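You operate a simulated robot arm through the tools that you are given. There is no shell and no other tool.

You are at the controls of a simulated robot arm. One attempt, no reset.

TASK
Swap the grey cork for the hose plug and try the air.
Fine: plug in first, then air on and off again; the cork goes into the green cork nest; the tube stays in its well.
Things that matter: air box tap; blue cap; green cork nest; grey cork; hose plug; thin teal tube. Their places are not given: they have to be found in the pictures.

It is judged by the outcome, as a careful person would: the job done as asked, and still so three seconds after it is handed in. It fails if anything else is knocked over, pushed out of place, dropped, spilled or broken.

THE ROBOT
A 7-joint arm with a two-finger parallel gripper, fixed in place. Base frame: the origin is at the foot of the arm, x ahead of it, y to its left, z up; the work surface is at about z = 0.85. Lengths are in m, angles in degrees, forces in N, time in s.
With the tool pointing down near the work surface it reaches from about 0.24 to 0.68 m from the base axis. Its first joint turns from -66.0 to 66.0 degrees. Payload 2.4 kg.
The TCP is the grasp point between the finger pads, 0.03 m short of the fingertips. In the tool frame z runs along the fingers and y along their closing line. The gripper opens to 0.094 m. The fingers are 0.028 m wide and 0.01 m thick; the gripper's body (0.05 by 0.096 m) begins 0.055 m behind the TCP.
Orientation is that of the tool frame in the base frame, as [roll, pitch, yaw] about the fixed x, y, z axes, in that order (R = Rz(yaw) Ry(pitch) Rx(roll)). With the fingers straight down and closing along the base's y, the tool's x points along the base's -x, its y along +y and its z along -z.

THE INTERFACE
- The arm moves only by the tool drive_tool. Its argument "rows" is a list of rows, each an object of numbers (a shift or turn left out is 0, a gripper value left out holds the last): "x", "y", "z": the shift along the tool's x, y, z in m; "ax", "ay", "az": the turn, a rotation vector about the tool's x, y, z in degrees; "jaw": the closure, from 0 (fully open) to 1 (shut). In form: [{"x": .., "y": .., "z": .., "ax": .., "ay": .., "az": .., "jaw": ..}, ...]. A call has 1 to 20 rows; each row is the pose to reach, as a shift and turn from the pose commanded when the call began, along the tool's axes at that moment. Each row takes 0.2 s and may step no farther than 0.05 m and 8.6 degrees from the row before; otherwise, or with a gripper value out of range, the whole call is refused. A pose out of reach is approached as far as the arm can. The call stops where the force on the tool passes 40 N (or 10 N more than at its start, if that is more) or the arm is blocked; 0.2 s more then pass. Each finger travels about 0.153 m/s and halts on what it meets, pressing with about 40 N; the grip force reading is that of the motor and also rises with nothing between the fingers. The clock runs only during rows and for 0.2 s after the last one: add rows that repeat a pose to give the fingers time. The reply holds the time, the measured pose of the TCP, the force on the tool along the base axes, the opening and the grip force, in the units named above and with some noise, with the torque about the TCP (base axes, N m) and any sound that the robot's microphone picked up.
- Cameras (640 x 400 px; columns grow to the right, rows downward): "scene" is fixed at [0.0336, 0.4686, 1.4525]; the picture's right is [-0.81, -0.59, 0.00], its down [-0.29, 0.40, -0.87] and it looks along [0.51, -0.70, -0.49] (base axes); focal length 274 px, centre (320, 200). "wrist" rides on the gripper at [0.076, 0.014, -0.102] in the tool frame; the picture's right is [-0.18, 0.98, 0.00], its down [-0.75, -0.14, -0.64] and it looks along [-0.63, -0.12, 0.77] (tool axes); focal length 243 px, centre (320, 200).
- snapshot(camera): a new picture of that camera. The clock stands still meanwhile.
- measure_at(camera, pixels): for up to 12 pixels [column, row] of the newest picture of that camera ("zoom" is the newest enlarged one), the place [x, y, z] in the base frame of the surface seen there, good to about 0.003 m. The clock stands still meanwhile.
- enlarge(camera, box): a new picture of the part [left, top, right, bottom] of that camera's present view, enlarged. The clock stands still meanwhile.
- close_job(): hands the job in; it is judged then, once.

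Unless the task says otherwise, let go and move clear before handing in.

The tools are called after ">>>" as a command line: name --argument value ..., lists and objects as JSON in quotes. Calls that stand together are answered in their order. drive_tool: Moves the arm, as the interface text tells. Its arguments: {"type":"object","properties":{"rows":{"type":"array","items":{"type":"object","properties":{"x":{"type":"number"},"y":{"type":"number"},"z":{"type":"number"},"ax":{"type":"number"},"ay":{"type":"number"},"az":{"type":"number"},"jaw":{"type":"number"}}}}},"required":["rows"]} The other tools are called the same way: snapshot (camera) takes a picture; measure_at (camera, pixels) gives the place of the surface under pixels of a picture; enlarge (camera, box) takes an enlarged picture of a part of a camera's view; close_job () hands the job in.

At the start:

```text
clock: 0.0
tcp_pos: [0.3383, -0.015, 1.3464]
tool_rot: [179.9, 0.0, 180.0]
ft_force: [-0.4, -0.3, 0.3]
moment: [-0.01, -0.01, 0.0]
grip_width: 0.0941
gripper_force: 0.0
```

scene: 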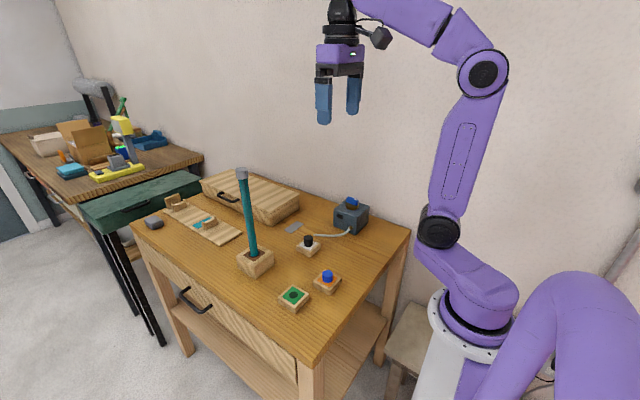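
wrist: 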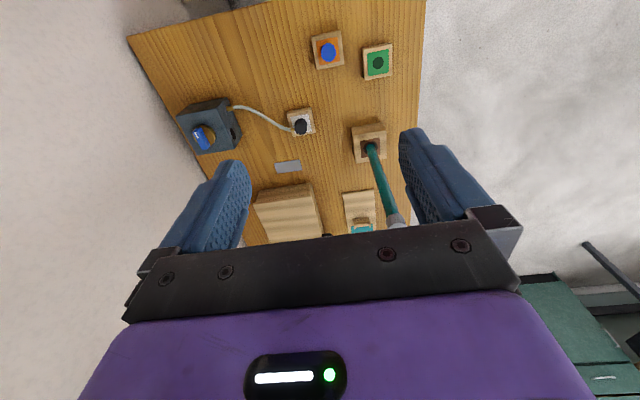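

The scene shows a tall teal tube with a grey top at about (242,172), standing in a wooden well. A black plug sits at (308,240) with a hose to the air box at (350,213), and the green nest is at (293,297). I'll enlarge these for detail.

>>> enlarge --camera "scene" --box '[210, 155, 290, 205]'

>>> enlarge --camera "scene" --box '[270, 190, 390, 265]'

>>> enlarge --camera "scene" --box '[220, 230, 350, 320]'

>>> enlarge --camera "wrist" --box '[160, 20, 420, 180]'

>>> measure_at --camera "scene" --pixels '[[242, 171], [242, 178], [247, 210], [253, 245], [308, 238], [308, 247], [351, 203], [350, 215], [327, 274], [327, 285], [293, 295], [254, 260]]'

```text
8.00 times, centred on (250, 180) of scene
```

zoom: 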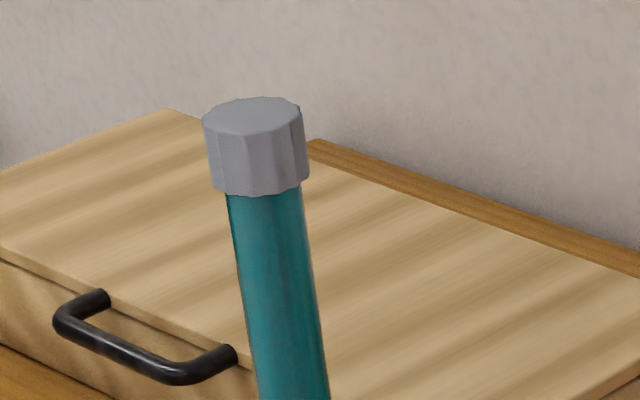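

```text
5.33 times, centred on (330, 228) of scene
```

zoom: 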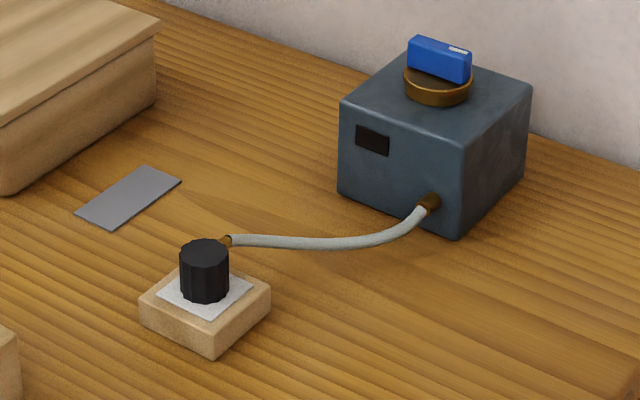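

```text
4.44 times, centred on (285, 275) of scene
```

zoom: 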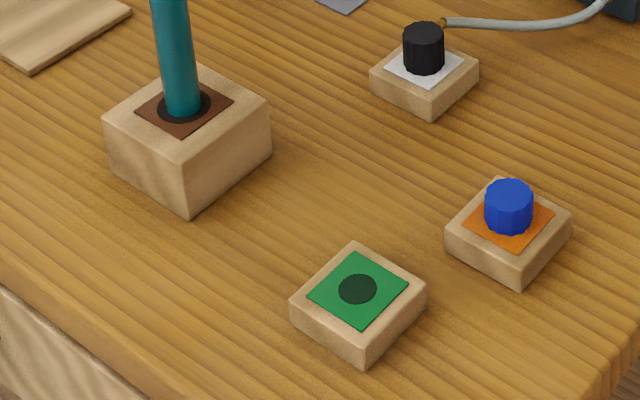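

```text
2.46 times, centred on (290, 100) of wrist
```

zoom: 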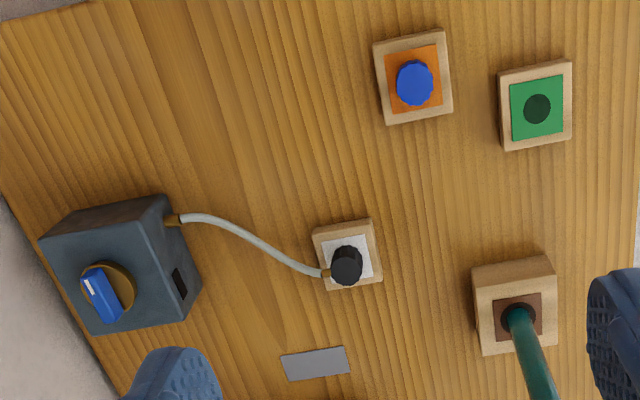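

```text
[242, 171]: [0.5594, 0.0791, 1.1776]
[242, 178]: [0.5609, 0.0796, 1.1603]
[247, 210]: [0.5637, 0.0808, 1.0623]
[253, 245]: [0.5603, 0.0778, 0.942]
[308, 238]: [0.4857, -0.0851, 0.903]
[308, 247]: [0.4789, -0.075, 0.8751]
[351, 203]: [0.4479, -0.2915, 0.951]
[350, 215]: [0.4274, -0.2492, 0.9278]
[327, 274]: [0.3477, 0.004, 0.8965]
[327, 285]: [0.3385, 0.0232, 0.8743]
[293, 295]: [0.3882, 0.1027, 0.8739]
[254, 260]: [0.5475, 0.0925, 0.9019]
```

The tube seems to stand at about (0.565, 0.075), with its top at z≈1.18. I'll look at the other items near (205,222) and (152,222) and take precise measurements on the cork.

>>> enlarge --camera "scene" --box '[135, 180, 255, 255]'

>>> enlarge --camera "wrist" --box '[320, 110, 440, 240]'

>>> enlarge --camera "scene" --box '[222, 160, 262, 185]'

>>> measure_at --camera "zoom" --pixels '[[240, 150], [320, 140], [400, 150], [320, 118], [320, 170], [250, 250], [330, 250], [400, 250], [300, 330], [360, 330], [400, 330], [330, 290]]'

```text
5.33 times, centred on (195, 218) of scene
```

zoom: 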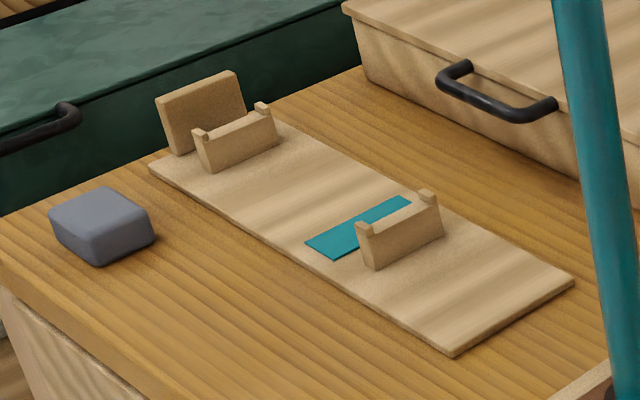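

```text
3.08 times, centred on (380, 175) of wrist
```

zoom: 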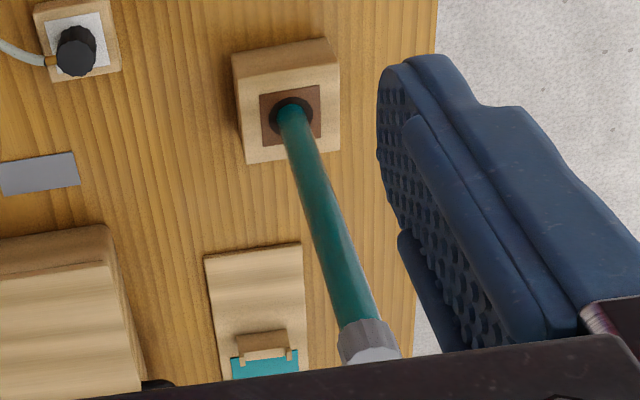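

```text
16.00 times, centred on (242, 172) of scene
```

zoom: 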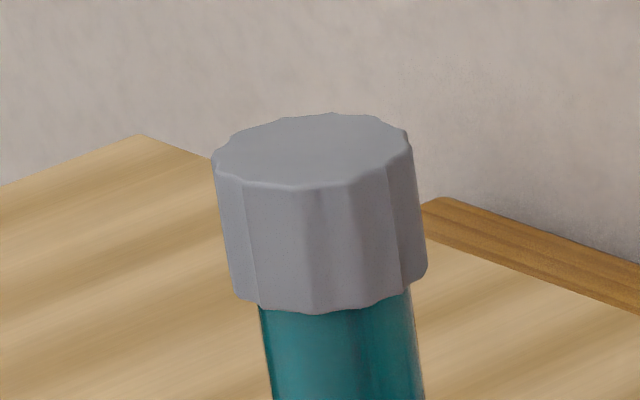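

```text
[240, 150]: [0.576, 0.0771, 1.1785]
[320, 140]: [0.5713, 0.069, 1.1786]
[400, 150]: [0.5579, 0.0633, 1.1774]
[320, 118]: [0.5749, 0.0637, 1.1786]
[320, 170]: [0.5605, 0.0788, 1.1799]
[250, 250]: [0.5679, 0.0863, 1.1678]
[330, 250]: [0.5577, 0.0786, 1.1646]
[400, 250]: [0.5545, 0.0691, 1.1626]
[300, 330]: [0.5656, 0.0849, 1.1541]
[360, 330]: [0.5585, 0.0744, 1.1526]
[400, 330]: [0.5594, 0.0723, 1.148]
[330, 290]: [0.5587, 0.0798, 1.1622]
```

The cork is a ribbed grey knob, z≈1.155–1.179, centred near (0.568, 0.071). I'll move above it at a safe height and look with the wrist camera.

>>> drive_tool --rows '[{"x": -0.03, "y": 0.011}, {"x": -0.06, "y": 0.022}, {"x": -0.09, "y": 0.033}, {"x": -0.12, "y": 0.044}, {"x": -0.15, "y": 0.055}, {"x": -0.18, "y": 0.066}, {"x": -0.21, "y": 0.077}, {"x": -0.23, "y": 0.0865}, {"x": -0.23, "y": 0.0865}, {"x": -0.23, "y": 0.0865}]'

>>> snapshot --camera "wrist"

>>> snapshot --camera "scene"

```text
clock: 2.2
tcp_pos: [0.5438, 0.0717, 1.2823]
tool_rot: [180.0, 0.0, -180.0]
ft_force: [0.0, -0.9, -0.3]
moment: [-0.02, 0.04, 0.02]
grip_width: 0.0943
gripper_force: 0.0
out of reach, approached as far as the arm can: row 4, 5, 6, 7, 8, 9, 10
```

```text
taken
```

wrist: 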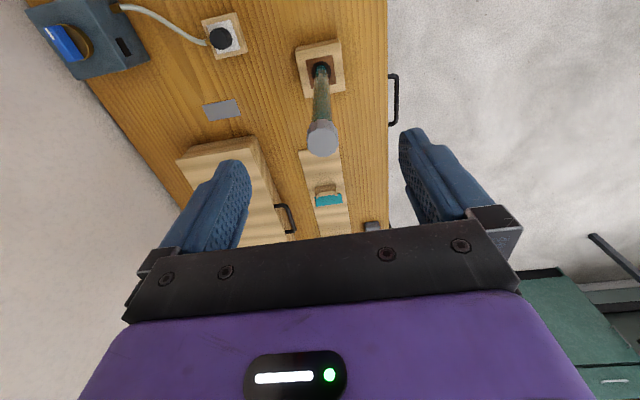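

```text
taken
```

scene: 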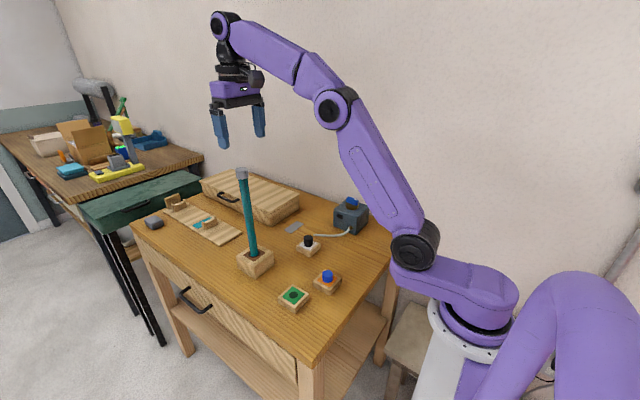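

The high pose is reach-limited (TCP is now at 0.544, 0.072, 1.282), and a lower pose should reach further. The cork shows at wrist (322,138), so I'll measure it accurately from here.

>>> enlarge --camera "wrist" --box '[282, 110, 362, 160]'

>>> measure_at --camera "wrist" --pixels '[[322, 146], [310, 146], [334, 146], [322, 138], [322, 153], [322, 125], [316, 125], [328, 125], [322, 110], [318, 90], [296, 60], [342, 60]]'

```text
8.00 times, centred on (322, 135) of wrist
```

zoom: 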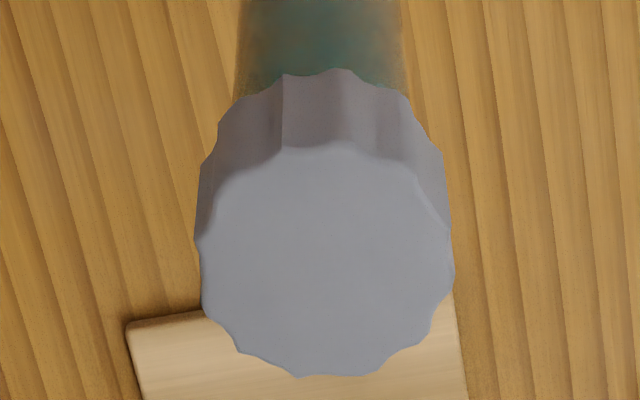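

```text
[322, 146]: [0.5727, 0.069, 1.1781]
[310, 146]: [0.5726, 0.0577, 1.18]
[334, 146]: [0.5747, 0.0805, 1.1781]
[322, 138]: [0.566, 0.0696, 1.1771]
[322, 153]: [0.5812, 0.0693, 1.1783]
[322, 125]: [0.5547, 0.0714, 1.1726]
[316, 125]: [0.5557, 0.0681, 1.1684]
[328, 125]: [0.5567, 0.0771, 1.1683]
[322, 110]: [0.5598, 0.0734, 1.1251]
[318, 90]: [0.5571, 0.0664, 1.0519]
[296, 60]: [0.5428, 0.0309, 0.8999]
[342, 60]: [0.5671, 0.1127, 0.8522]
```

The cork's centre is about (0.570, 0.071), with its top at z 1.178 and a diameter near 0.03. I'll descend a little to see which pose the shifts are counted from.

>>> drive_tool --rows '[{"z": 0.02}, {"z": 0.04}, {"z": 0.06}, {"z": 0.06}]'

```text
clock: 3.2
tcp_pos: [0.543, 0.0744, 1.2237]
tool_rot: [-180.0, 0.0, 180.0]
ft_force: [-0.8, -0.2, -0.5]
moment: [-0.04, 0.0, -0.01]
grip_width: 0.0941
gripper_force: 0.0
```

Shifts start from the pose actually reached, so I'll move x forward at this height (fingertips at 1.194, above the cork) and check alignment.

>>> drive_tool --rows '[{"x": -0.01}, {"x": -0.02}, {"x": -0.0265}, {"x": -0.0265}, {"x": -0.0265}]'

>>> drive_tool --rows '[{"x": 0}]'

>>> drive_tool --rows '[{"x": 0}]'

>>> snapshot --camera "wrist"

>>> enlarge --camera "scene" --box '[200, 110, 296, 170]'

```text
clock: 4.4
tcp_pos: [0.5717, 0.0754, 1.224]
tool_rot: [180.0, 0.0, -180.0]
ft_force: [-0.3, -0.3, -0.6]
moment: [-0.01, 0.0, 0.01]
grip_width: 0.0939
gripper_force: 0.1
```

```text
clock: 4.8
tcp_pos: [0.5721, 0.0759, 1.2227]
tool_rot: [-180.0, 0.0, 180.0]
ft_force: [-0.3, -0.1, 0.2]
moment: [-0.01, 0.02, 0.0]
grip_width: 0.0937
gripper_force: 0.1
```

```text
clock: 5.2
tcp_pos: [0.5726, 0.075, 1.2235]
tool_rot: [180.0, 0.0, -179.9]
ft_force: [-0.1, -0.2, 0.7]
moment: [-0.01, 0.0, 0.03]
grip_width: 0.0938
gripper_force: 0.0
```

```text
taken
```

wrist: 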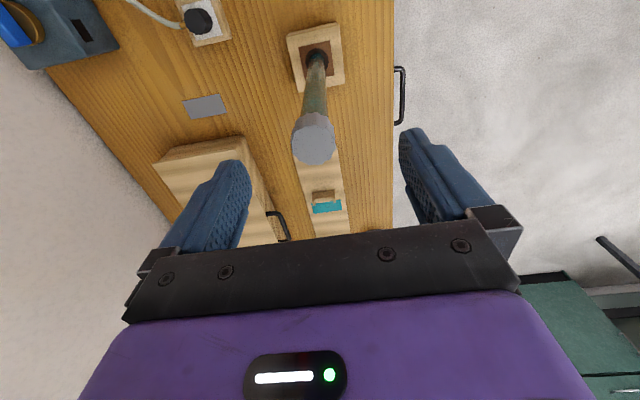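

```text
6.67 times, centred on (248, 140) of scene
```

zoom: 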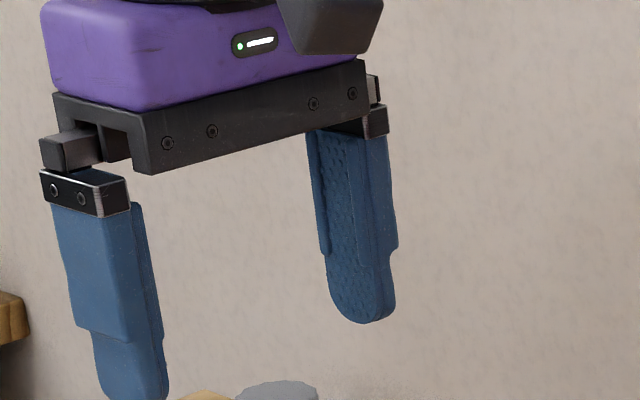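

TCP now reads (0.572, 0.0755, 1.2235). I'll measure the cork at (315,138) and both fingers in this same view.

>>> measure_at --camera "wrist" --pixels '[[315, 142], [298, 142], [331, 142], [315, 130], [315, 150], [315, 158], [240, 170], [410, 140], [230, 165], [420, 135], [305, 142], [325, 142]]'

>>> enlarge --camera "wrist" --box '[275, 110, 355, 160]'

```text
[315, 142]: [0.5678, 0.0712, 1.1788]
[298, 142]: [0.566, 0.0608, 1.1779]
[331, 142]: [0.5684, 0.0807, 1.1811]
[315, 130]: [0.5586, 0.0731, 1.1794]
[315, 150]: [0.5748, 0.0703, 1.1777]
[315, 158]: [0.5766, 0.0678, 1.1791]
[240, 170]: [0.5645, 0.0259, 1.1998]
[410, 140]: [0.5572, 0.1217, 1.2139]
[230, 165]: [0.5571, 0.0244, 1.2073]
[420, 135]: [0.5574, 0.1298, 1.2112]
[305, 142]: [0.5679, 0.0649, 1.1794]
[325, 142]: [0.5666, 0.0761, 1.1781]
```

```text
8.00 times, centred on (315, 135) of wrist
```

zoom: 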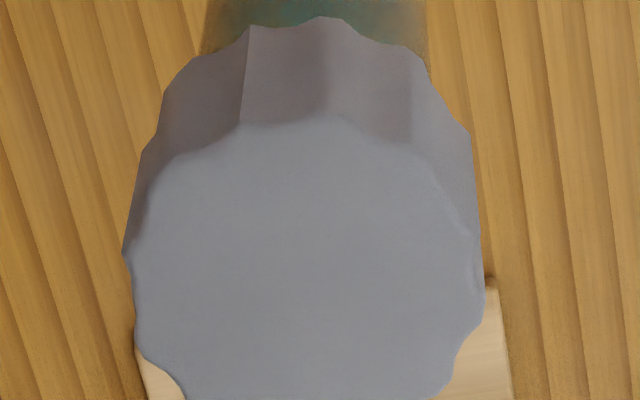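

The cork centre is (0.5695, 0.0703), so I'll shift about 5 mm in y and 2.5 mm in x. Then I'll descend to TCP z≈1.189, so the fingertips stay just above the cork's lower rim, and close partway.

>>> drive_tool --rows '[{"x": 0.0025, "y": -0.005}, {"x": 0.0025, "y": -0.005}, {"x": 0.0025, "y": -0.005, "z": 0.012}, {"x": 0.0025, "y": -0.005, "z": 0.024}, {"x": 0.0025, "y": -0.005, "z": 0.0345}, {"x": 0.0025, "y": -0.005, "z": 0.0345, "jaw": 0.5}, {"x": 0.0025, "y": -0.005, "z": 0.0345}]'

>>> snapshot --camera "wrist"

>>> enlarge --camera "scene" --box '[200, 130, 296, 190]'

```text
clock: 6.8
tcp_pos: [0.5695, 0.0706, 1.1895]
tool_rot: [-179.9, 0.0, -180.0]
ft_force: [-0.4, -0.3, 0.0]
moment: [0.0, 0.0, 0.01]
grip_width: 0.0469
gripper_force: 0.1
```

```text
taken
```

wrist: 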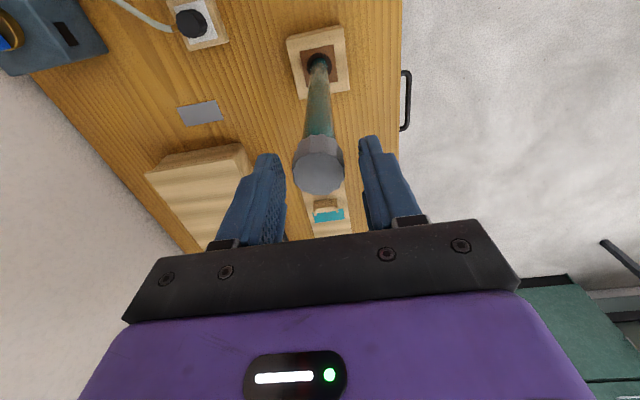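

```text
6.67 times, centred on (248, 160) of scene
```

zoom: 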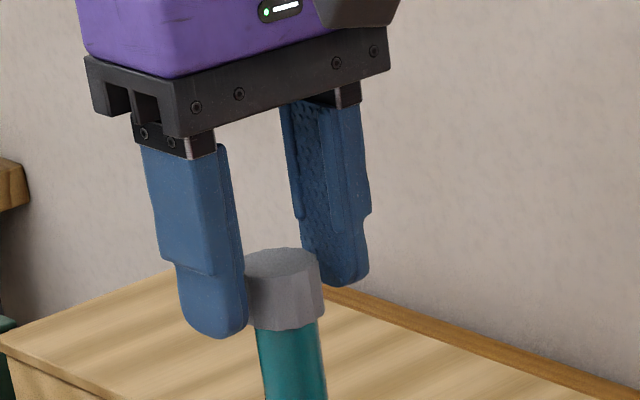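

The cork lies between the fingers at the right height, with the tips about level with its lower edge. I'll close in steps.

>>> drive_tool --rows '[{"jaw": 0.6}, {"jaw": 0.65}, {"jaw": 0.68}, {"jaw": 0.72}, {"jaw": 0.76}, {"jaw": 0.8}, {"jaw": 0.8}]'

>>> enlarge --camera "scene" --box '[200, 130, 296, 190]'

```text
clock: 8.4
tcp_pos: [0.57, 0.0719, 1.1905]
tool_rot: [-180.0, 0.0, 179.9]
ft_force: [-0.1, -0.2, 2.3]
moment: [-0.02, -0.01, 0.02]
grip_width: 0.0254
gripper_force: 40.4
```

```text
6.67 times, centred on (248, 160) of scene
```

zoom: 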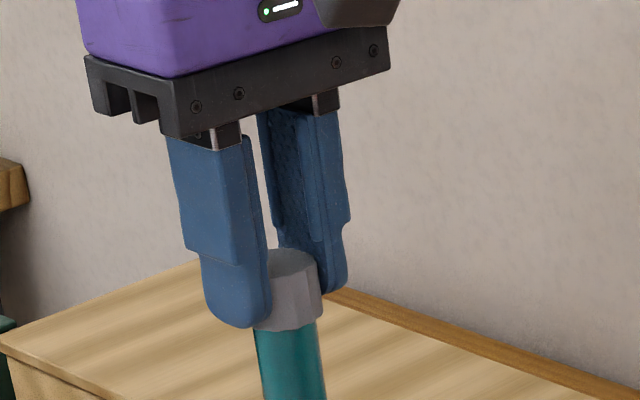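

The cork is gripped at 25 mm opening and 40 N. Now I'll pull up a few millimetres and watch the force and the tube.

>>> drive_tool --rows '[{"z": -0.001}, {"z": -0.002}, {"z": -0.003}, {"z": -0.004}]'

>>> enlarge --camera "scene" --box '[200, 130, 296, 190]'

>>> enlarge --camera "scene" --box '[225, 230, 289, 280]'

```text
clock: 9.4
tcp_pos: [0.5695, 0.0696, 1.1931]
tool_rot: [179.9, 0.1, -180.0]
ft_force: [0.6, 0.2, -0.1]
moment: [0.0, -0.01, -0.01]
grip_width: 0.0254
gripper_force: 40.4
```

```text
6.67 times, centred on (248, 160) of scene
```

zoom: 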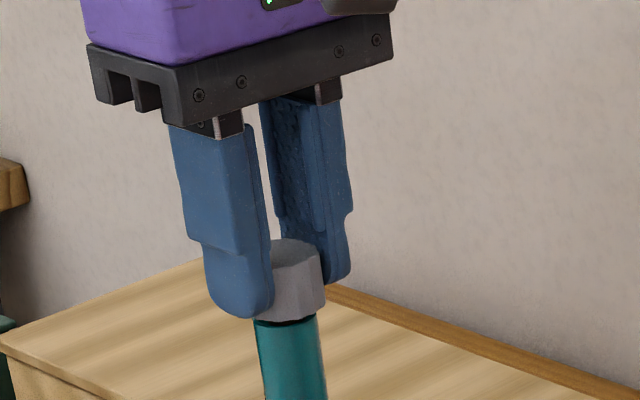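

```text
8.00 times, centred on (257, 255) of scene
```

zoom: 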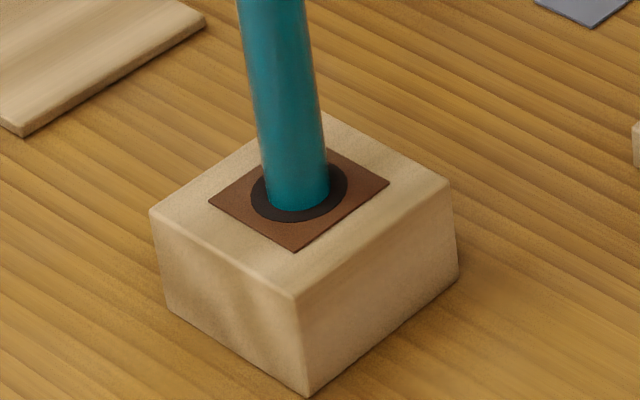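

The force is near zero and a dark gap shows under the cork at (285,322) in the first zoom, so it seems to be coming out freely. I'll keep going up slowly.

>>> drive_tool --rows '[{"z": -0.002}, {"z": -0.004}, {"z": -0.006}, {"z": -0.008}]'

>>> enlarge --camera "scene" --box '[200, 130, 296, 190]'

>>> enlarge --camera "scene" --box '[225, 230, 289, 280]'

```text
clock: 10.4
tcp_pos: [0.5691, 0.0684, 1.2018]
tool_rot: [-180.0, -0.1, -179.8]
ft_force: [-0.3, -0.6, -0.7]
moment: [0.03, -0.02, 0.04]
grip_width: 0.0261
gripper_force: 39.9
```

```text
6.67 times, centred on (248, 160) of scene
```

zoom: 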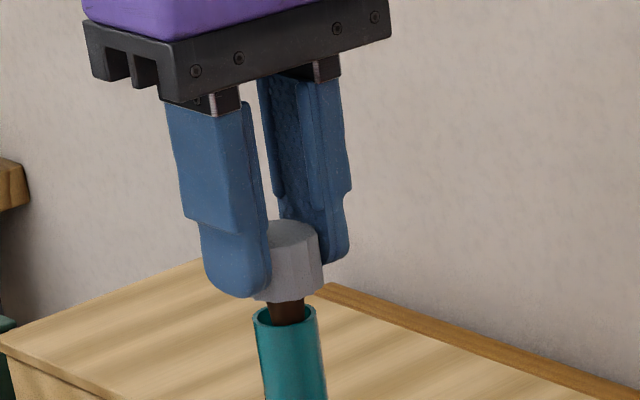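

```text
8.00 times, centred on (257, 255) of scene
```

zoom: 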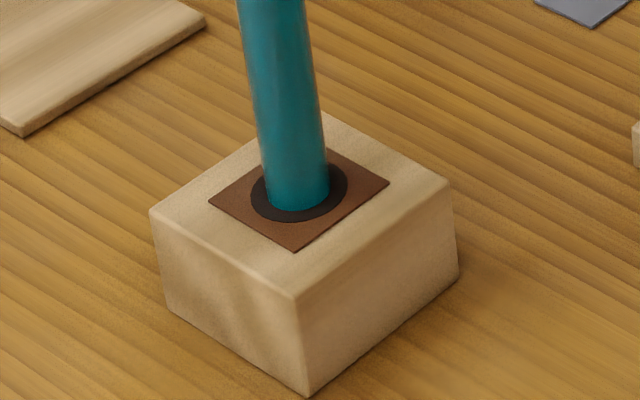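

The cork's brown stem is sliding out of the tube mouth and the tube stays in its well. I'll lift another 20 mm.

>>> drive_tool --rows '[{"z": -0.004}, {"z": -0.008}, {"z": -0.012}, {"z": -0.016}, {"z": -0.02}]'

>>> enlarge --camera "scene" --box '[200, 130, 296, 190]'

>>> snapshot --camera "scene"

```text
clock: 11.6
tcp_pos: [0.5681, 0.0715, 1.2222]
tool_rot: [180.0, -0.1, -179.9]
ft_force: [0.4, -0.2, -1.0]
moment: [-0.02, 0.02, 0.01]
grip_width: 0.0253
gripper_force: 39.5
```

```text
6.67 times, centred on (248, 160) of scene
```

zoom: 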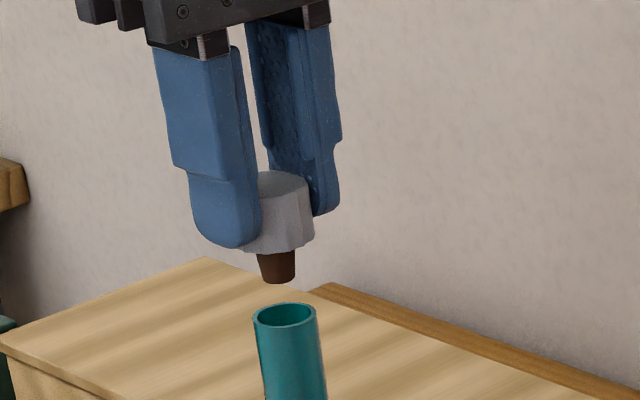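

```text
taken
```

scene: 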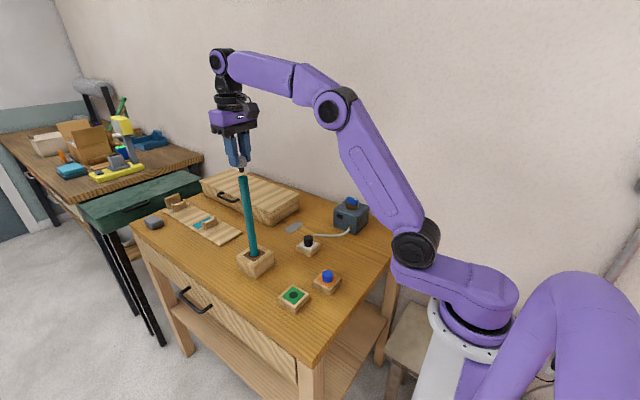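

The cork is out, with a tapered stem about 12 mm long, and the tube stands with its mouth open. Now I'll measure the green nest around (293,295) and the tube rim.

>>> enlarge --camera "scene" --box '[269, 280, 317, 310]'

>>> measure_at --camera "zoom" --pixels '[[322, 195], [322, 120], [322, 270], [220, 195], [430, 195], [323, 172], [323, 218], [290, 195], [355, 195], [320, 300], [150, 200], [480, 200]]'

>>> enlarge --camera "scene" --box '[227, 167, 259, 187]'

>>> measure_at --camera "scene" --pixels '[[239, 177], [243, 179], [247, 177], [243, 176], [240, 180], [246, 180]]'

```text
13.33 times, centred on (293, 295) of scene
```

zoom: 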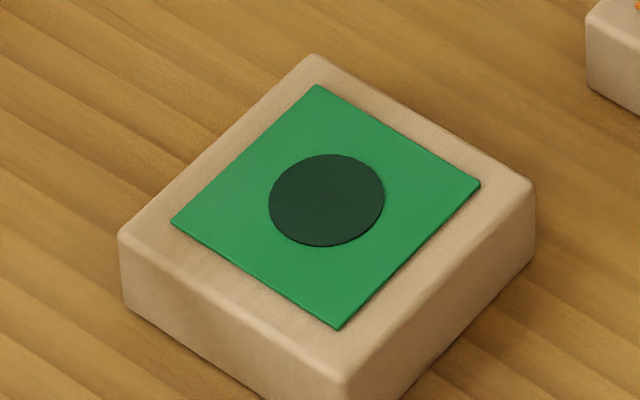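

```text
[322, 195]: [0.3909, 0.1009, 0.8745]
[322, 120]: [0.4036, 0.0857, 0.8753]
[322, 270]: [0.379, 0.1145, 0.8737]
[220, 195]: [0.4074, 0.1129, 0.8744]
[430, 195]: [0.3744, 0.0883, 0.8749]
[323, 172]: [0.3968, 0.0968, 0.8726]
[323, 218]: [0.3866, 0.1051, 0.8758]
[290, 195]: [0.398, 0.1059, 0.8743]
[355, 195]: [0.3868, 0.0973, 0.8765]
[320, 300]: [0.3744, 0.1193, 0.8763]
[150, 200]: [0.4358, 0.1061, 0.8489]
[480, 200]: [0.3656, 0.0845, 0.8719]
```

```text
16.00 times, centred on (243, 177) of scene
```

zoom: 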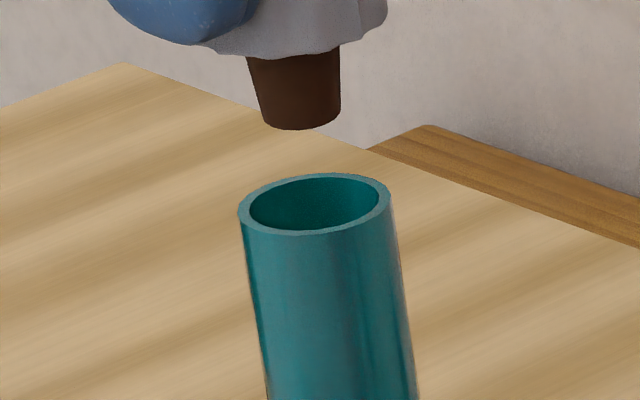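

```text
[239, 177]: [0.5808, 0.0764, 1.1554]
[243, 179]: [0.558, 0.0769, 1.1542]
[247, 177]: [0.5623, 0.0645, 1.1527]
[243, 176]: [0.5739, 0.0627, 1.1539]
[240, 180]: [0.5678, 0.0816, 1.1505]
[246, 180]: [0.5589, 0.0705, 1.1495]
```

The tube rim is at z≈1.154, centred near (0.569, 0.071), and the nest hole is near (0.390, 0.102), top z≈0.8745. I'll carry the cork back at this height and then down over the nest.

>>> drive_tool --rows '[{"x": 0.02}, {"x": 0.05, "y": 0.008}, {"x": 0.08, "y": 0.016}, {"x": 0.11, "y": 0.024}, {"x": 0.14, "y": 0.031}, {"x": 0.165, "y": 0.031}, {"x": 0.179, "y": 0.031}, {"x": 0.179, "y": 0.031, "z": 0.03}, {"x": 0.179, "y": 0.031, "z": 0.07}, {"x": 0.179, "y": 0.031, "z": 0.11}, {"x": 0.179, "y": 0.031, "z": 0.15}, {"x": 0.179, "y": 0.031, "z": 0.19}, {"x": 0.179, "y": 0.031, "z": 0.23}, {"x": 0.179, "y": 0.031, "z": 0.26}, {"x": 0.179, "y": 0.031, "z": 0.26}, {"x": 0.179, "y": 0.031, "z": 0.26}]'

>>> snapshot --camera "wrist"

>>> snapshot --camera "scene"

```text
clock: 15.0
tcp_pos: [0.3894, 0.1013, 0.9614]
tool_rot: [180.0, 0.0, -180.0]
ft_force: [-0.3, 0.3, 0.6]
moment: [0.0, 0.0, 0.01]
grip_width: 0.025
gripper_force: 40.5
```

```text
taken
```

wrist: 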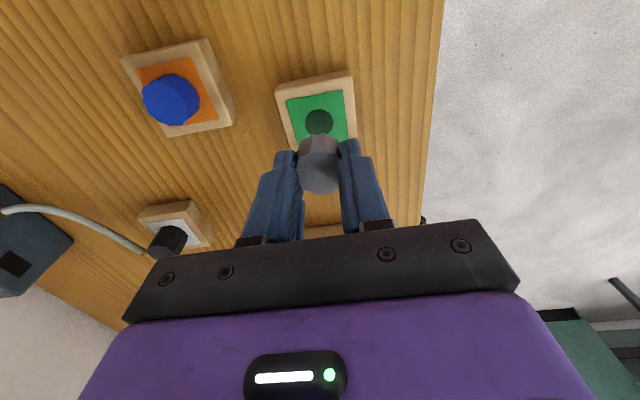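

```text
taken
```

scene: 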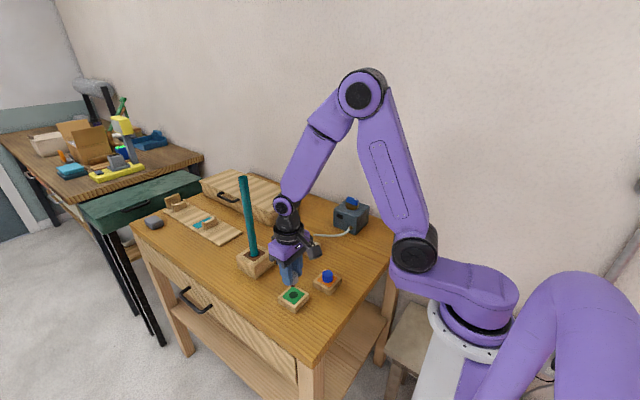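

The tool is over the nest with the tube still upright. I'll check the hole centre at wrist (319,121) and the cork's own position.

>>> enlarge --camera "wrist" --box '[270, 60, 366, 200]'

>>> measure_at --camera "wrist" --pixels '[[319, 121], [319, 112], [319, 130], [308, 121], [330, 121], [288, 98], [341, 92], [319, 175], [305, 175], [335, 175], [319, 160], [319, 185]]'

>>> enlarge --camera "scene" --box '[258, 260, 338, 310]'

```text
2.86 times, centred on (318, 130) of wrist
```

zoom: 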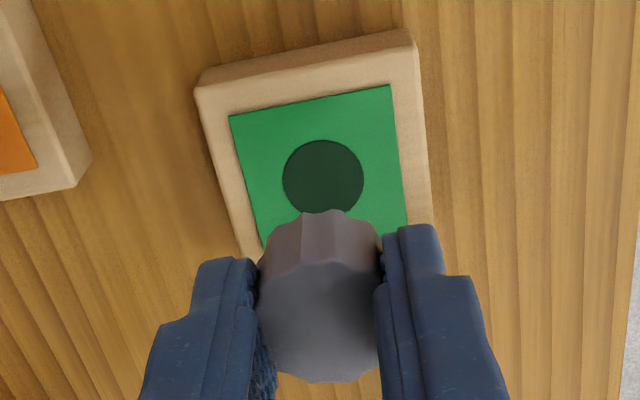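

```text
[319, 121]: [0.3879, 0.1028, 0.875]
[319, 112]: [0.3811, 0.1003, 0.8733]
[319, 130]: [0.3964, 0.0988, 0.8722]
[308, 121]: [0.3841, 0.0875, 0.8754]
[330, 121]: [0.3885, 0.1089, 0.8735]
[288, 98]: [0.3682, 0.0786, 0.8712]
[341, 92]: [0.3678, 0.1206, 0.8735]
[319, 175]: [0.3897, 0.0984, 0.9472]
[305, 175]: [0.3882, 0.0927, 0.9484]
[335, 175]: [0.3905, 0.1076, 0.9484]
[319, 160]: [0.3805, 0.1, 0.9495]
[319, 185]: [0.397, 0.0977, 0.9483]
```

```text
8.00 times, centred on (298, 285) of scene
```

zoom: 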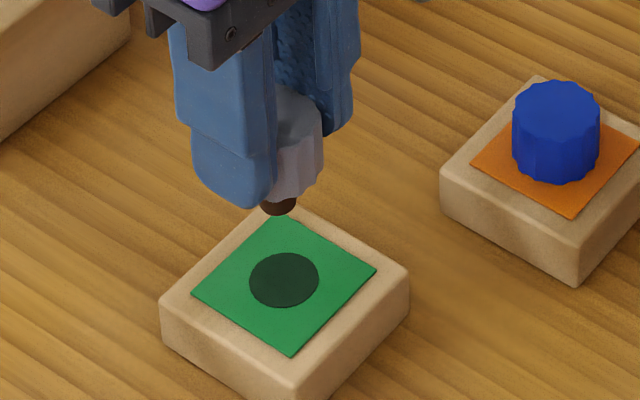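

The hole centre is about (0.3893, 0.1015), matching the TCP, so I'll descend to just above the nest and then slowly in.

>>> drive_tool --rows '[{"z": 0.015}, {"z": 0.03}, {"z": 0.034}, {"z": 0.037}, {"z": 0.04}, {"z": 0.043}, {"z": 0.046}]'

>>> enlarge --camera "scene" --box '[258, 260, 338, 310]'

>>> enlarge --camera "wrist" --box '[270, 60, 366, 200]'

```text
clock: 16.6
tcp_pos: [0.3895, 0.0996, 0.9177]
tool_rot: [180.0, 0.0, -179.9]
ft_force: [0.2, -0.5, -0.6]
moment: [0.01, 0.0, 0.0]
grip_width: 0.0256
gripper_force: 40.1
```

```text
8.00 times, centred on (298, 285) of scene
```

zoom: 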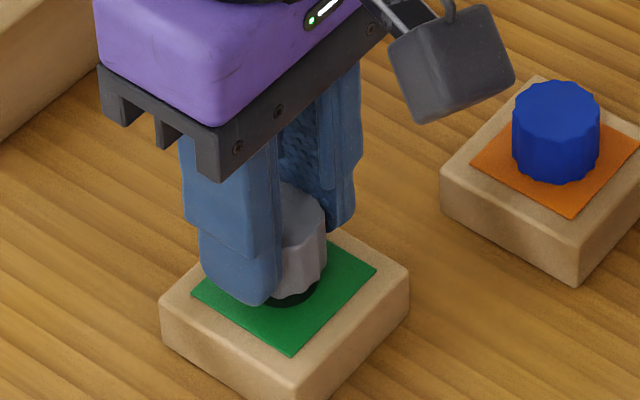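

```text
2.86 times, centred on (318, 130) of wrist
```

zoom: 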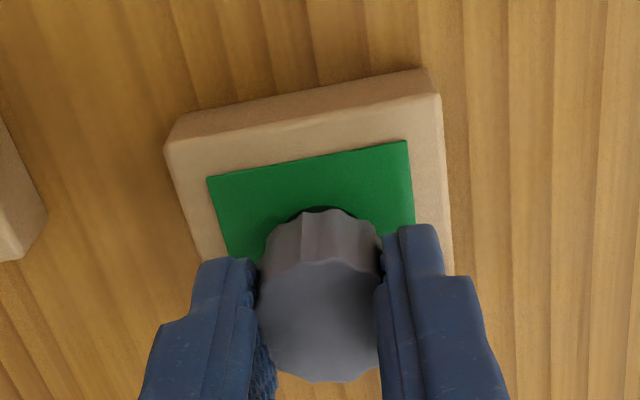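

The stem has entered the hole with no force, so I'll continue down until it seats.

>>> drive_tool --rows '[{"z": 0.002}, {"z": 0.004}, {"z": 0.006}, {"z": 0.007}, {"z": 0.008}]'

>>> enlarge --camera "scene" --box '[258, 260, 338, 310]'

```text
clock: 17.8
tcp_pos: [0.3903, 0.1014, 0.9096]
tool_rot: [179.9, 0.0, -179.9]
ft_force: [0.5, -0.6, -0.5]
moment: [0.02, -0.06, -0.01]
grip_width: 0.0255
gripper_force: 39.9
```

```text
8.00 times, centred on (298, 285) of scene
```

zoom: 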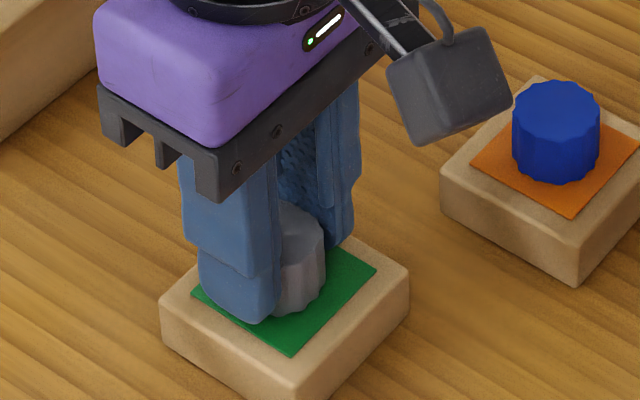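

It looks almost seated and there's no contact force yet. I'll go 1 to 2 mm further to feel for contact.

>>> drive_tool --rows '[{"z": 0.0005}, {"z": 0.001}, {"z": 0.0015}]'

>>> enlarge --camera "scene" --box '[273, 275, 321, 305]'

```text
clock: 18.6
tcp_pos: [0.3913, 0.101, 0.9072]
tool_rot: [-180.0, 0.0, -180.0]
ft_force: [-0.1, 0.6, 3.3]
moment: [0.06, 0.02, -0.03]
grip_width: 0.0256
gripper_force: 40.2
```

```text
13.33 times, centred on (297, 290) of scene
```

zoom: 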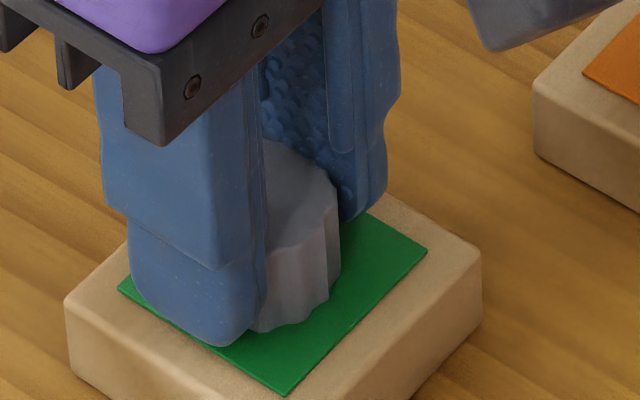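

A contact force of 3.3 N says the cork is seated, so I'll open to about 0.05 and rise straight up.

>>> drive_tool --rows '[{"jaw": 0.7}, {"jaw": 0.6}, {"jaw": 0.45}, {"jaw": 0.45}, {"z": -0.02}, {"z": -0.05}, {"z": -0.09}, {"z": -0.13}, {"z": -0.15}]'

>>> snapshot --camera "wrist"

>>> snapshot --camera "scene"

>>> enlarge --camera "scene" --box '[258, 265, 338, 315]'

```text
clock: 20.6
tcp_pos: [0.3913, 0.1035, 1.0558]
tool_rot: [-180.0, 0.1, 180.0]
ft_force: [-0.5, -0.4, -0.3]
moment: [0.02, -0.01, -0.02]
grip_width: 0.0517
gripper_force: 0.1
```

```text
taken
```

wrist: 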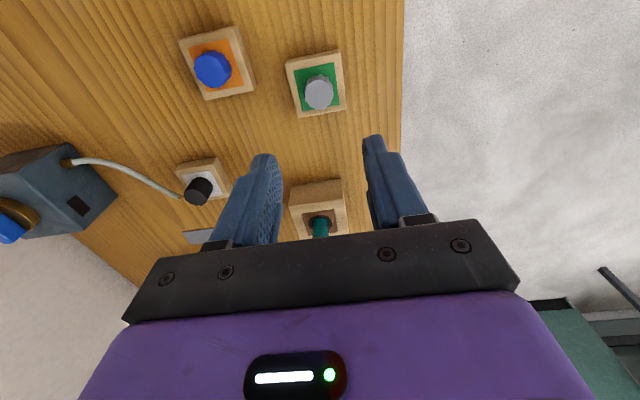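

```text
taken
```

scene: 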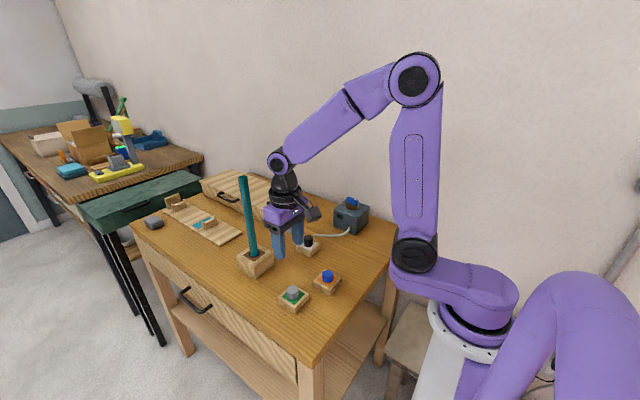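

```text
8.00 times, centred on (298, 290) of scene
```

zoom: 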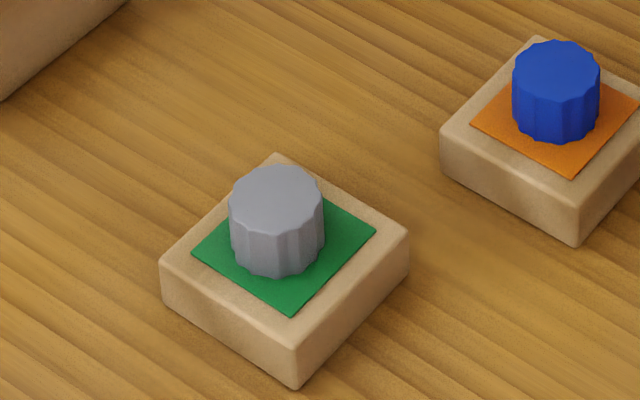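

The cork sits properly in the green nest at zoom (277,220). The hose nipple leaves the plug on its −y side, so I'll turn the tool 90° to close along x (camera toward +y) while moving above the plug near (0.483, −0.083).

>>> drive_tool --rows '[{"y": -0.02, "az": 8}, {"y": -0.045, "az": 16}, {"y": -0.07, "az": 24}, {"y": -0.095, "az": 32}, {"y": -0.12, "az": 40}, {"y": -0.145, "az": 48}, {"y": -0.17, "az": 56}, {"y": -0.1865, "az": 64}, {"y": -0.1865, "x": -0.02, "az": 72}, {"y": -0.1865, "x": -0.04, "az": 80}, {"y": -0.1865, "x": -0.06, "az": 88}, {"y": -0.1865, "x": -0.08, "az": 90}, {"y": -0.1865, "x": -0.092, "az": 90}, {"y": -0.1865, "x": -0.092, "az": 90}]'

>>> snapshot --camera "wrist"

>>> snapshot --camera "scene"

```text
clock: 23.6
tcp_pos: [0.4844, -0.0856, 1.0582]
tool_rot: [180.0, -0.1, 90.0]
ft_force: [0.2, 0.2, -0.4]
moment: [0.01, 0.0, -0.03]
grip_width: 0.0517
gripper_force: 0.1
```

```text
taken
```

wrist: 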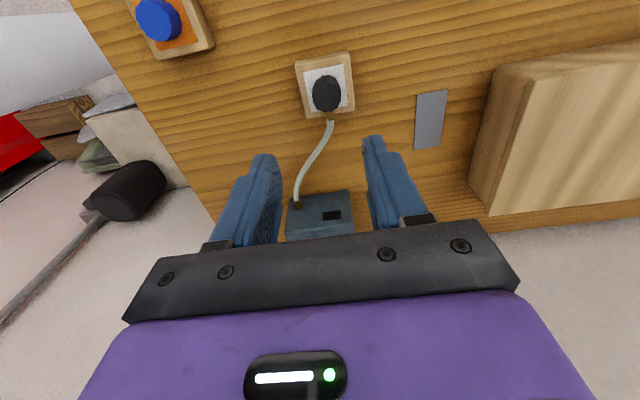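

```text
taken
```

scene: 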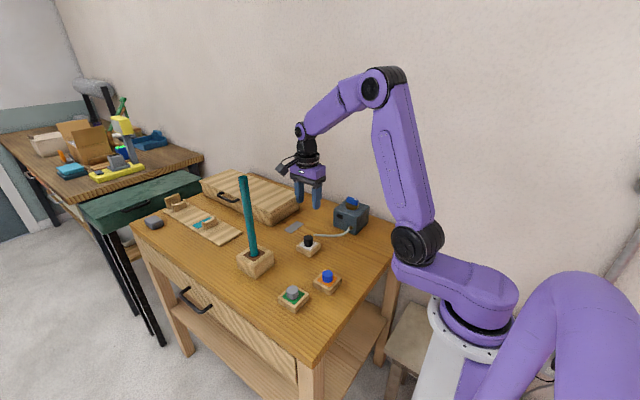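

The tool is above the plug. Its black top is at wrist (326,93), with the nipple below at (329,115), which is −y. I'll zoom in and measure.

>>> enlarge --camera "wrist" --box '[280, 40, 376, 130]'

>>> measure_at --camera "wrist" --pixels '[[326, 95], [315, 95], [338, 95], [326, 86], [326, 104], [329, 114], [331, 122], [298, 66], [349, 60], [305, 111], [352, 103], [326, 78]]'

>>> enlarge --camera "scene" --box '[284, 225, 332, 255]'

>>> measure_at --camera "zoom" --pixels '[[320, 150], [320, 175], [270, 155], [370, 155], [320, 230], [320, 280], [270, 260], [370, 260], [400, 165], [320, 255], [200, 290], [320, 340]]'

```text
4.44 times, centred on (328, 85) of wrist
```

zoom: 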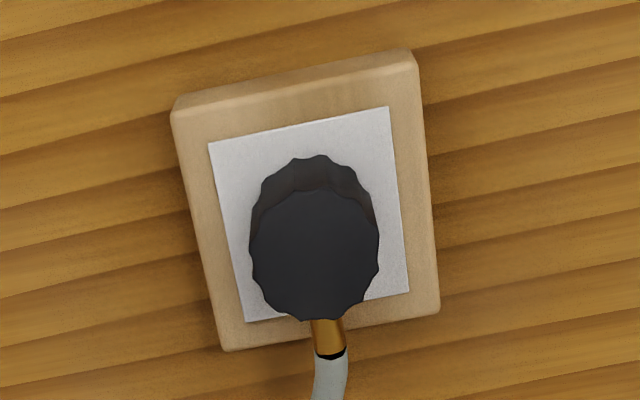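

```text
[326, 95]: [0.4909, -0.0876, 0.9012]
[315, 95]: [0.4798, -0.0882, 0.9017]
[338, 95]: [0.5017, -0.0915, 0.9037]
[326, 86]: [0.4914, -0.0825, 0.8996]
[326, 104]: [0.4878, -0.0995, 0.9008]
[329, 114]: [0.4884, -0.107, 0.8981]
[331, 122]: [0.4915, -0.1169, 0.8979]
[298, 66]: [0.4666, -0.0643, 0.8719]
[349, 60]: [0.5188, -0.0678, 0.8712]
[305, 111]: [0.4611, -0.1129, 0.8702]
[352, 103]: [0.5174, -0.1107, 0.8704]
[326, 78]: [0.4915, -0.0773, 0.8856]
```

```text
13.33 times, centred on (308, 240) of scene
```

zoom: 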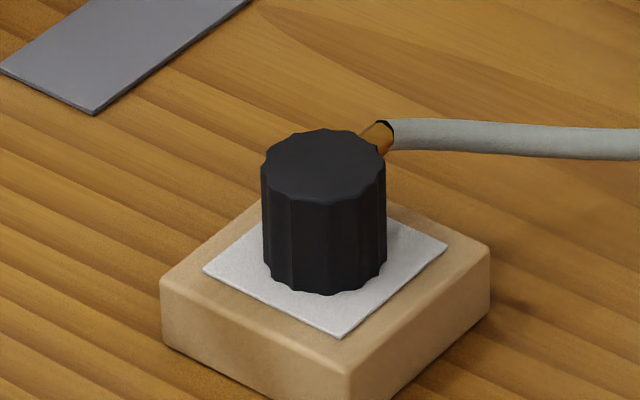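

```text
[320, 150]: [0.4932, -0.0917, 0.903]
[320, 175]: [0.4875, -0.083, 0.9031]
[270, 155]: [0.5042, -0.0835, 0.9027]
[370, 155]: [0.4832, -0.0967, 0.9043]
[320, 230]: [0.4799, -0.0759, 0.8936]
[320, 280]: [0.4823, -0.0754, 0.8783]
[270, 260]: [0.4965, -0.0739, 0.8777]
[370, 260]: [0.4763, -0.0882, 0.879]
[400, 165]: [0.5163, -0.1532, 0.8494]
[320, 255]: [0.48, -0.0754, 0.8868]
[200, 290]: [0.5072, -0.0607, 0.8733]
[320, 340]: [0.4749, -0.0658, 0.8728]
```

The plug top centre is about (0.490, −0.0885), z 0.874–0.903. I'll correct about 6 mm in x and 3.5 mm in y and descend to z≈0.95 first.

>>> drive_tool --rows '[{"x": -0.0035, "y": 0.006}, {"x": -0.0035, "y": 0.006, "z": 0.03}, {"x": -0.0035, "y": 0.006, "z": 0.06}, {"x": -0.0035, "y": 0.006, "z": 0.09}, {"x": -0.0035, "y": 0.006, "z": 0.105}, {"x": -0.0035, "y": 0.006, "z": 0.105}]'

>>> drive_tool --rows '[{"x": 0}]'

>>> snapshot --camera "wrist"

>>> enlarge --camera "wrist" --box '[240, 90, 400, 220]'

>>> enlarge --camera "scene" --box '[268, 205, 348, 255]'

```text
clock: 25.0
tcp_pos: [0.4885, -0.0899, 0.9513]
tool_rot: [-180.0, 0.0, 90.0]
ft_force: [0.5, -0.4, -0.3]
moment: [0.01, -0.02, 0.0]
grip_width: 0.0517
gripper_force: 0.0
```

```text
clock: 25.4
tcp_pos: [0.4892, -0.0883, 0.9528]
tool_rot: [-179.9, -0.1, 90.1]
ft_force: [0.4, 0.6, -0.3]
moment: [0.0, -0.03, -0.02]
grip_width: 0.0516
gripper_force: 0.0
```

```text
taken
```

wrist: 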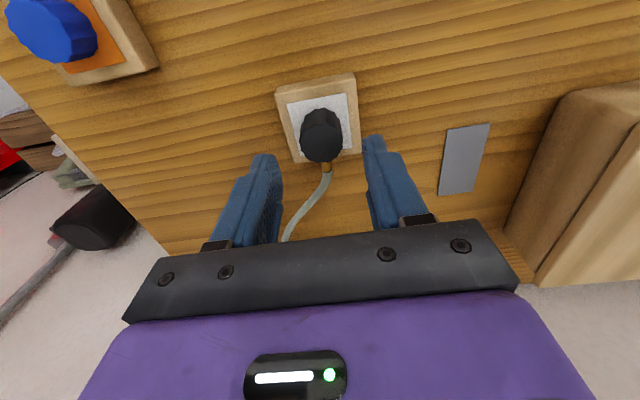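

```text
3.08 times, centred on (320, 155) of wrist
```

zoom: 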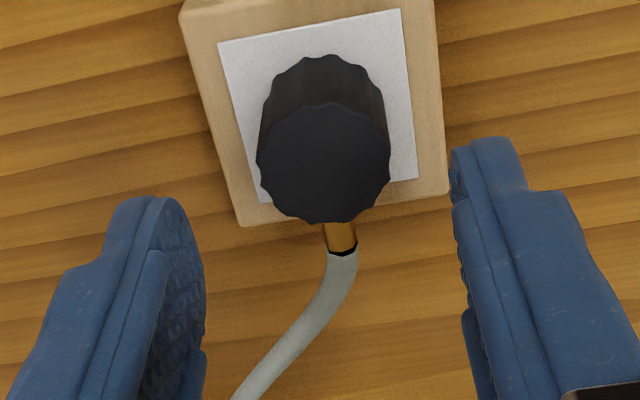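

```text
8.00 times, centred on (308, 230) of scene
```

zoom: 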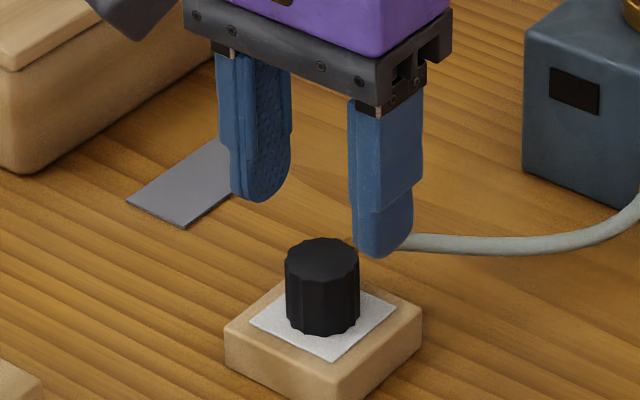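

>>> measure_at --camera "wrist" --pixels '[[321, 143], [303, 143], [339, 143], [321, 130], [321, 157], [311, 143], [331, 143], [326, 167], [327, 172]]'

```text
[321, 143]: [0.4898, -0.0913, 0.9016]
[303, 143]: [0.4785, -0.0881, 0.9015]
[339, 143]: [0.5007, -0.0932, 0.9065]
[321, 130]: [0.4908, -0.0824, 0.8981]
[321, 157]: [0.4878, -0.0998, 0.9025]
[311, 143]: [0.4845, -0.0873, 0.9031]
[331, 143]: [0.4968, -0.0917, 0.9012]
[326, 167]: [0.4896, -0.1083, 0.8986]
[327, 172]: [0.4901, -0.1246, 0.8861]
```

The plug centre (0.4897, −0.090) matches the TCP within 1 mm. I'll descend to z≈0.908 and close on it.

>>> drive_tool --rows '[{"x": -0.001, "y": 0.001, "z": 0.015}, {"x": -0.001, "y": 0.001, "z": 0.03}, {"x": -0.001, "y": 0.001, "z": 0.04}, {"x": -0.001, "y": 0.001, "z": 0.044}, {"x": -0.001, "y": 0.001, "z": 0.044}]'

>>> enlarge --camera "scene" --box '[268, 205, 348, 255]'

>>> enlarge --camera "wrist" --box '[240, 90, 400, 220]'

```text
clock: 26.6
tcp_pos: [0.4915, -0.0896, 0.9092]
tool_rot: [180.0, 0.0, 90.1]
ft_force: [-0.7, 0.2, 0.5]
moment: [-0.02, 0.0, 0.02]
grip_width: 0.0519
gripper_force: 0.1
```

```text
8.00 times, centred on (308, 230) of scene
```

zoom: 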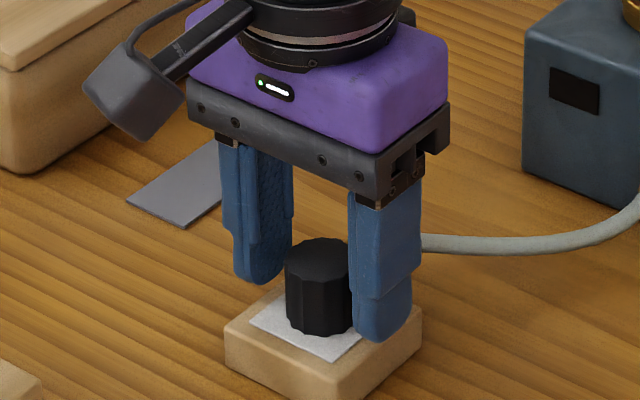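

```text
3.08 times, centred on (320, 155) of wrist
```

zoom: 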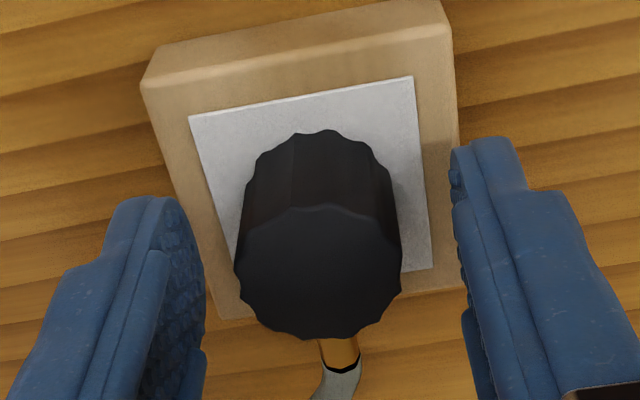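

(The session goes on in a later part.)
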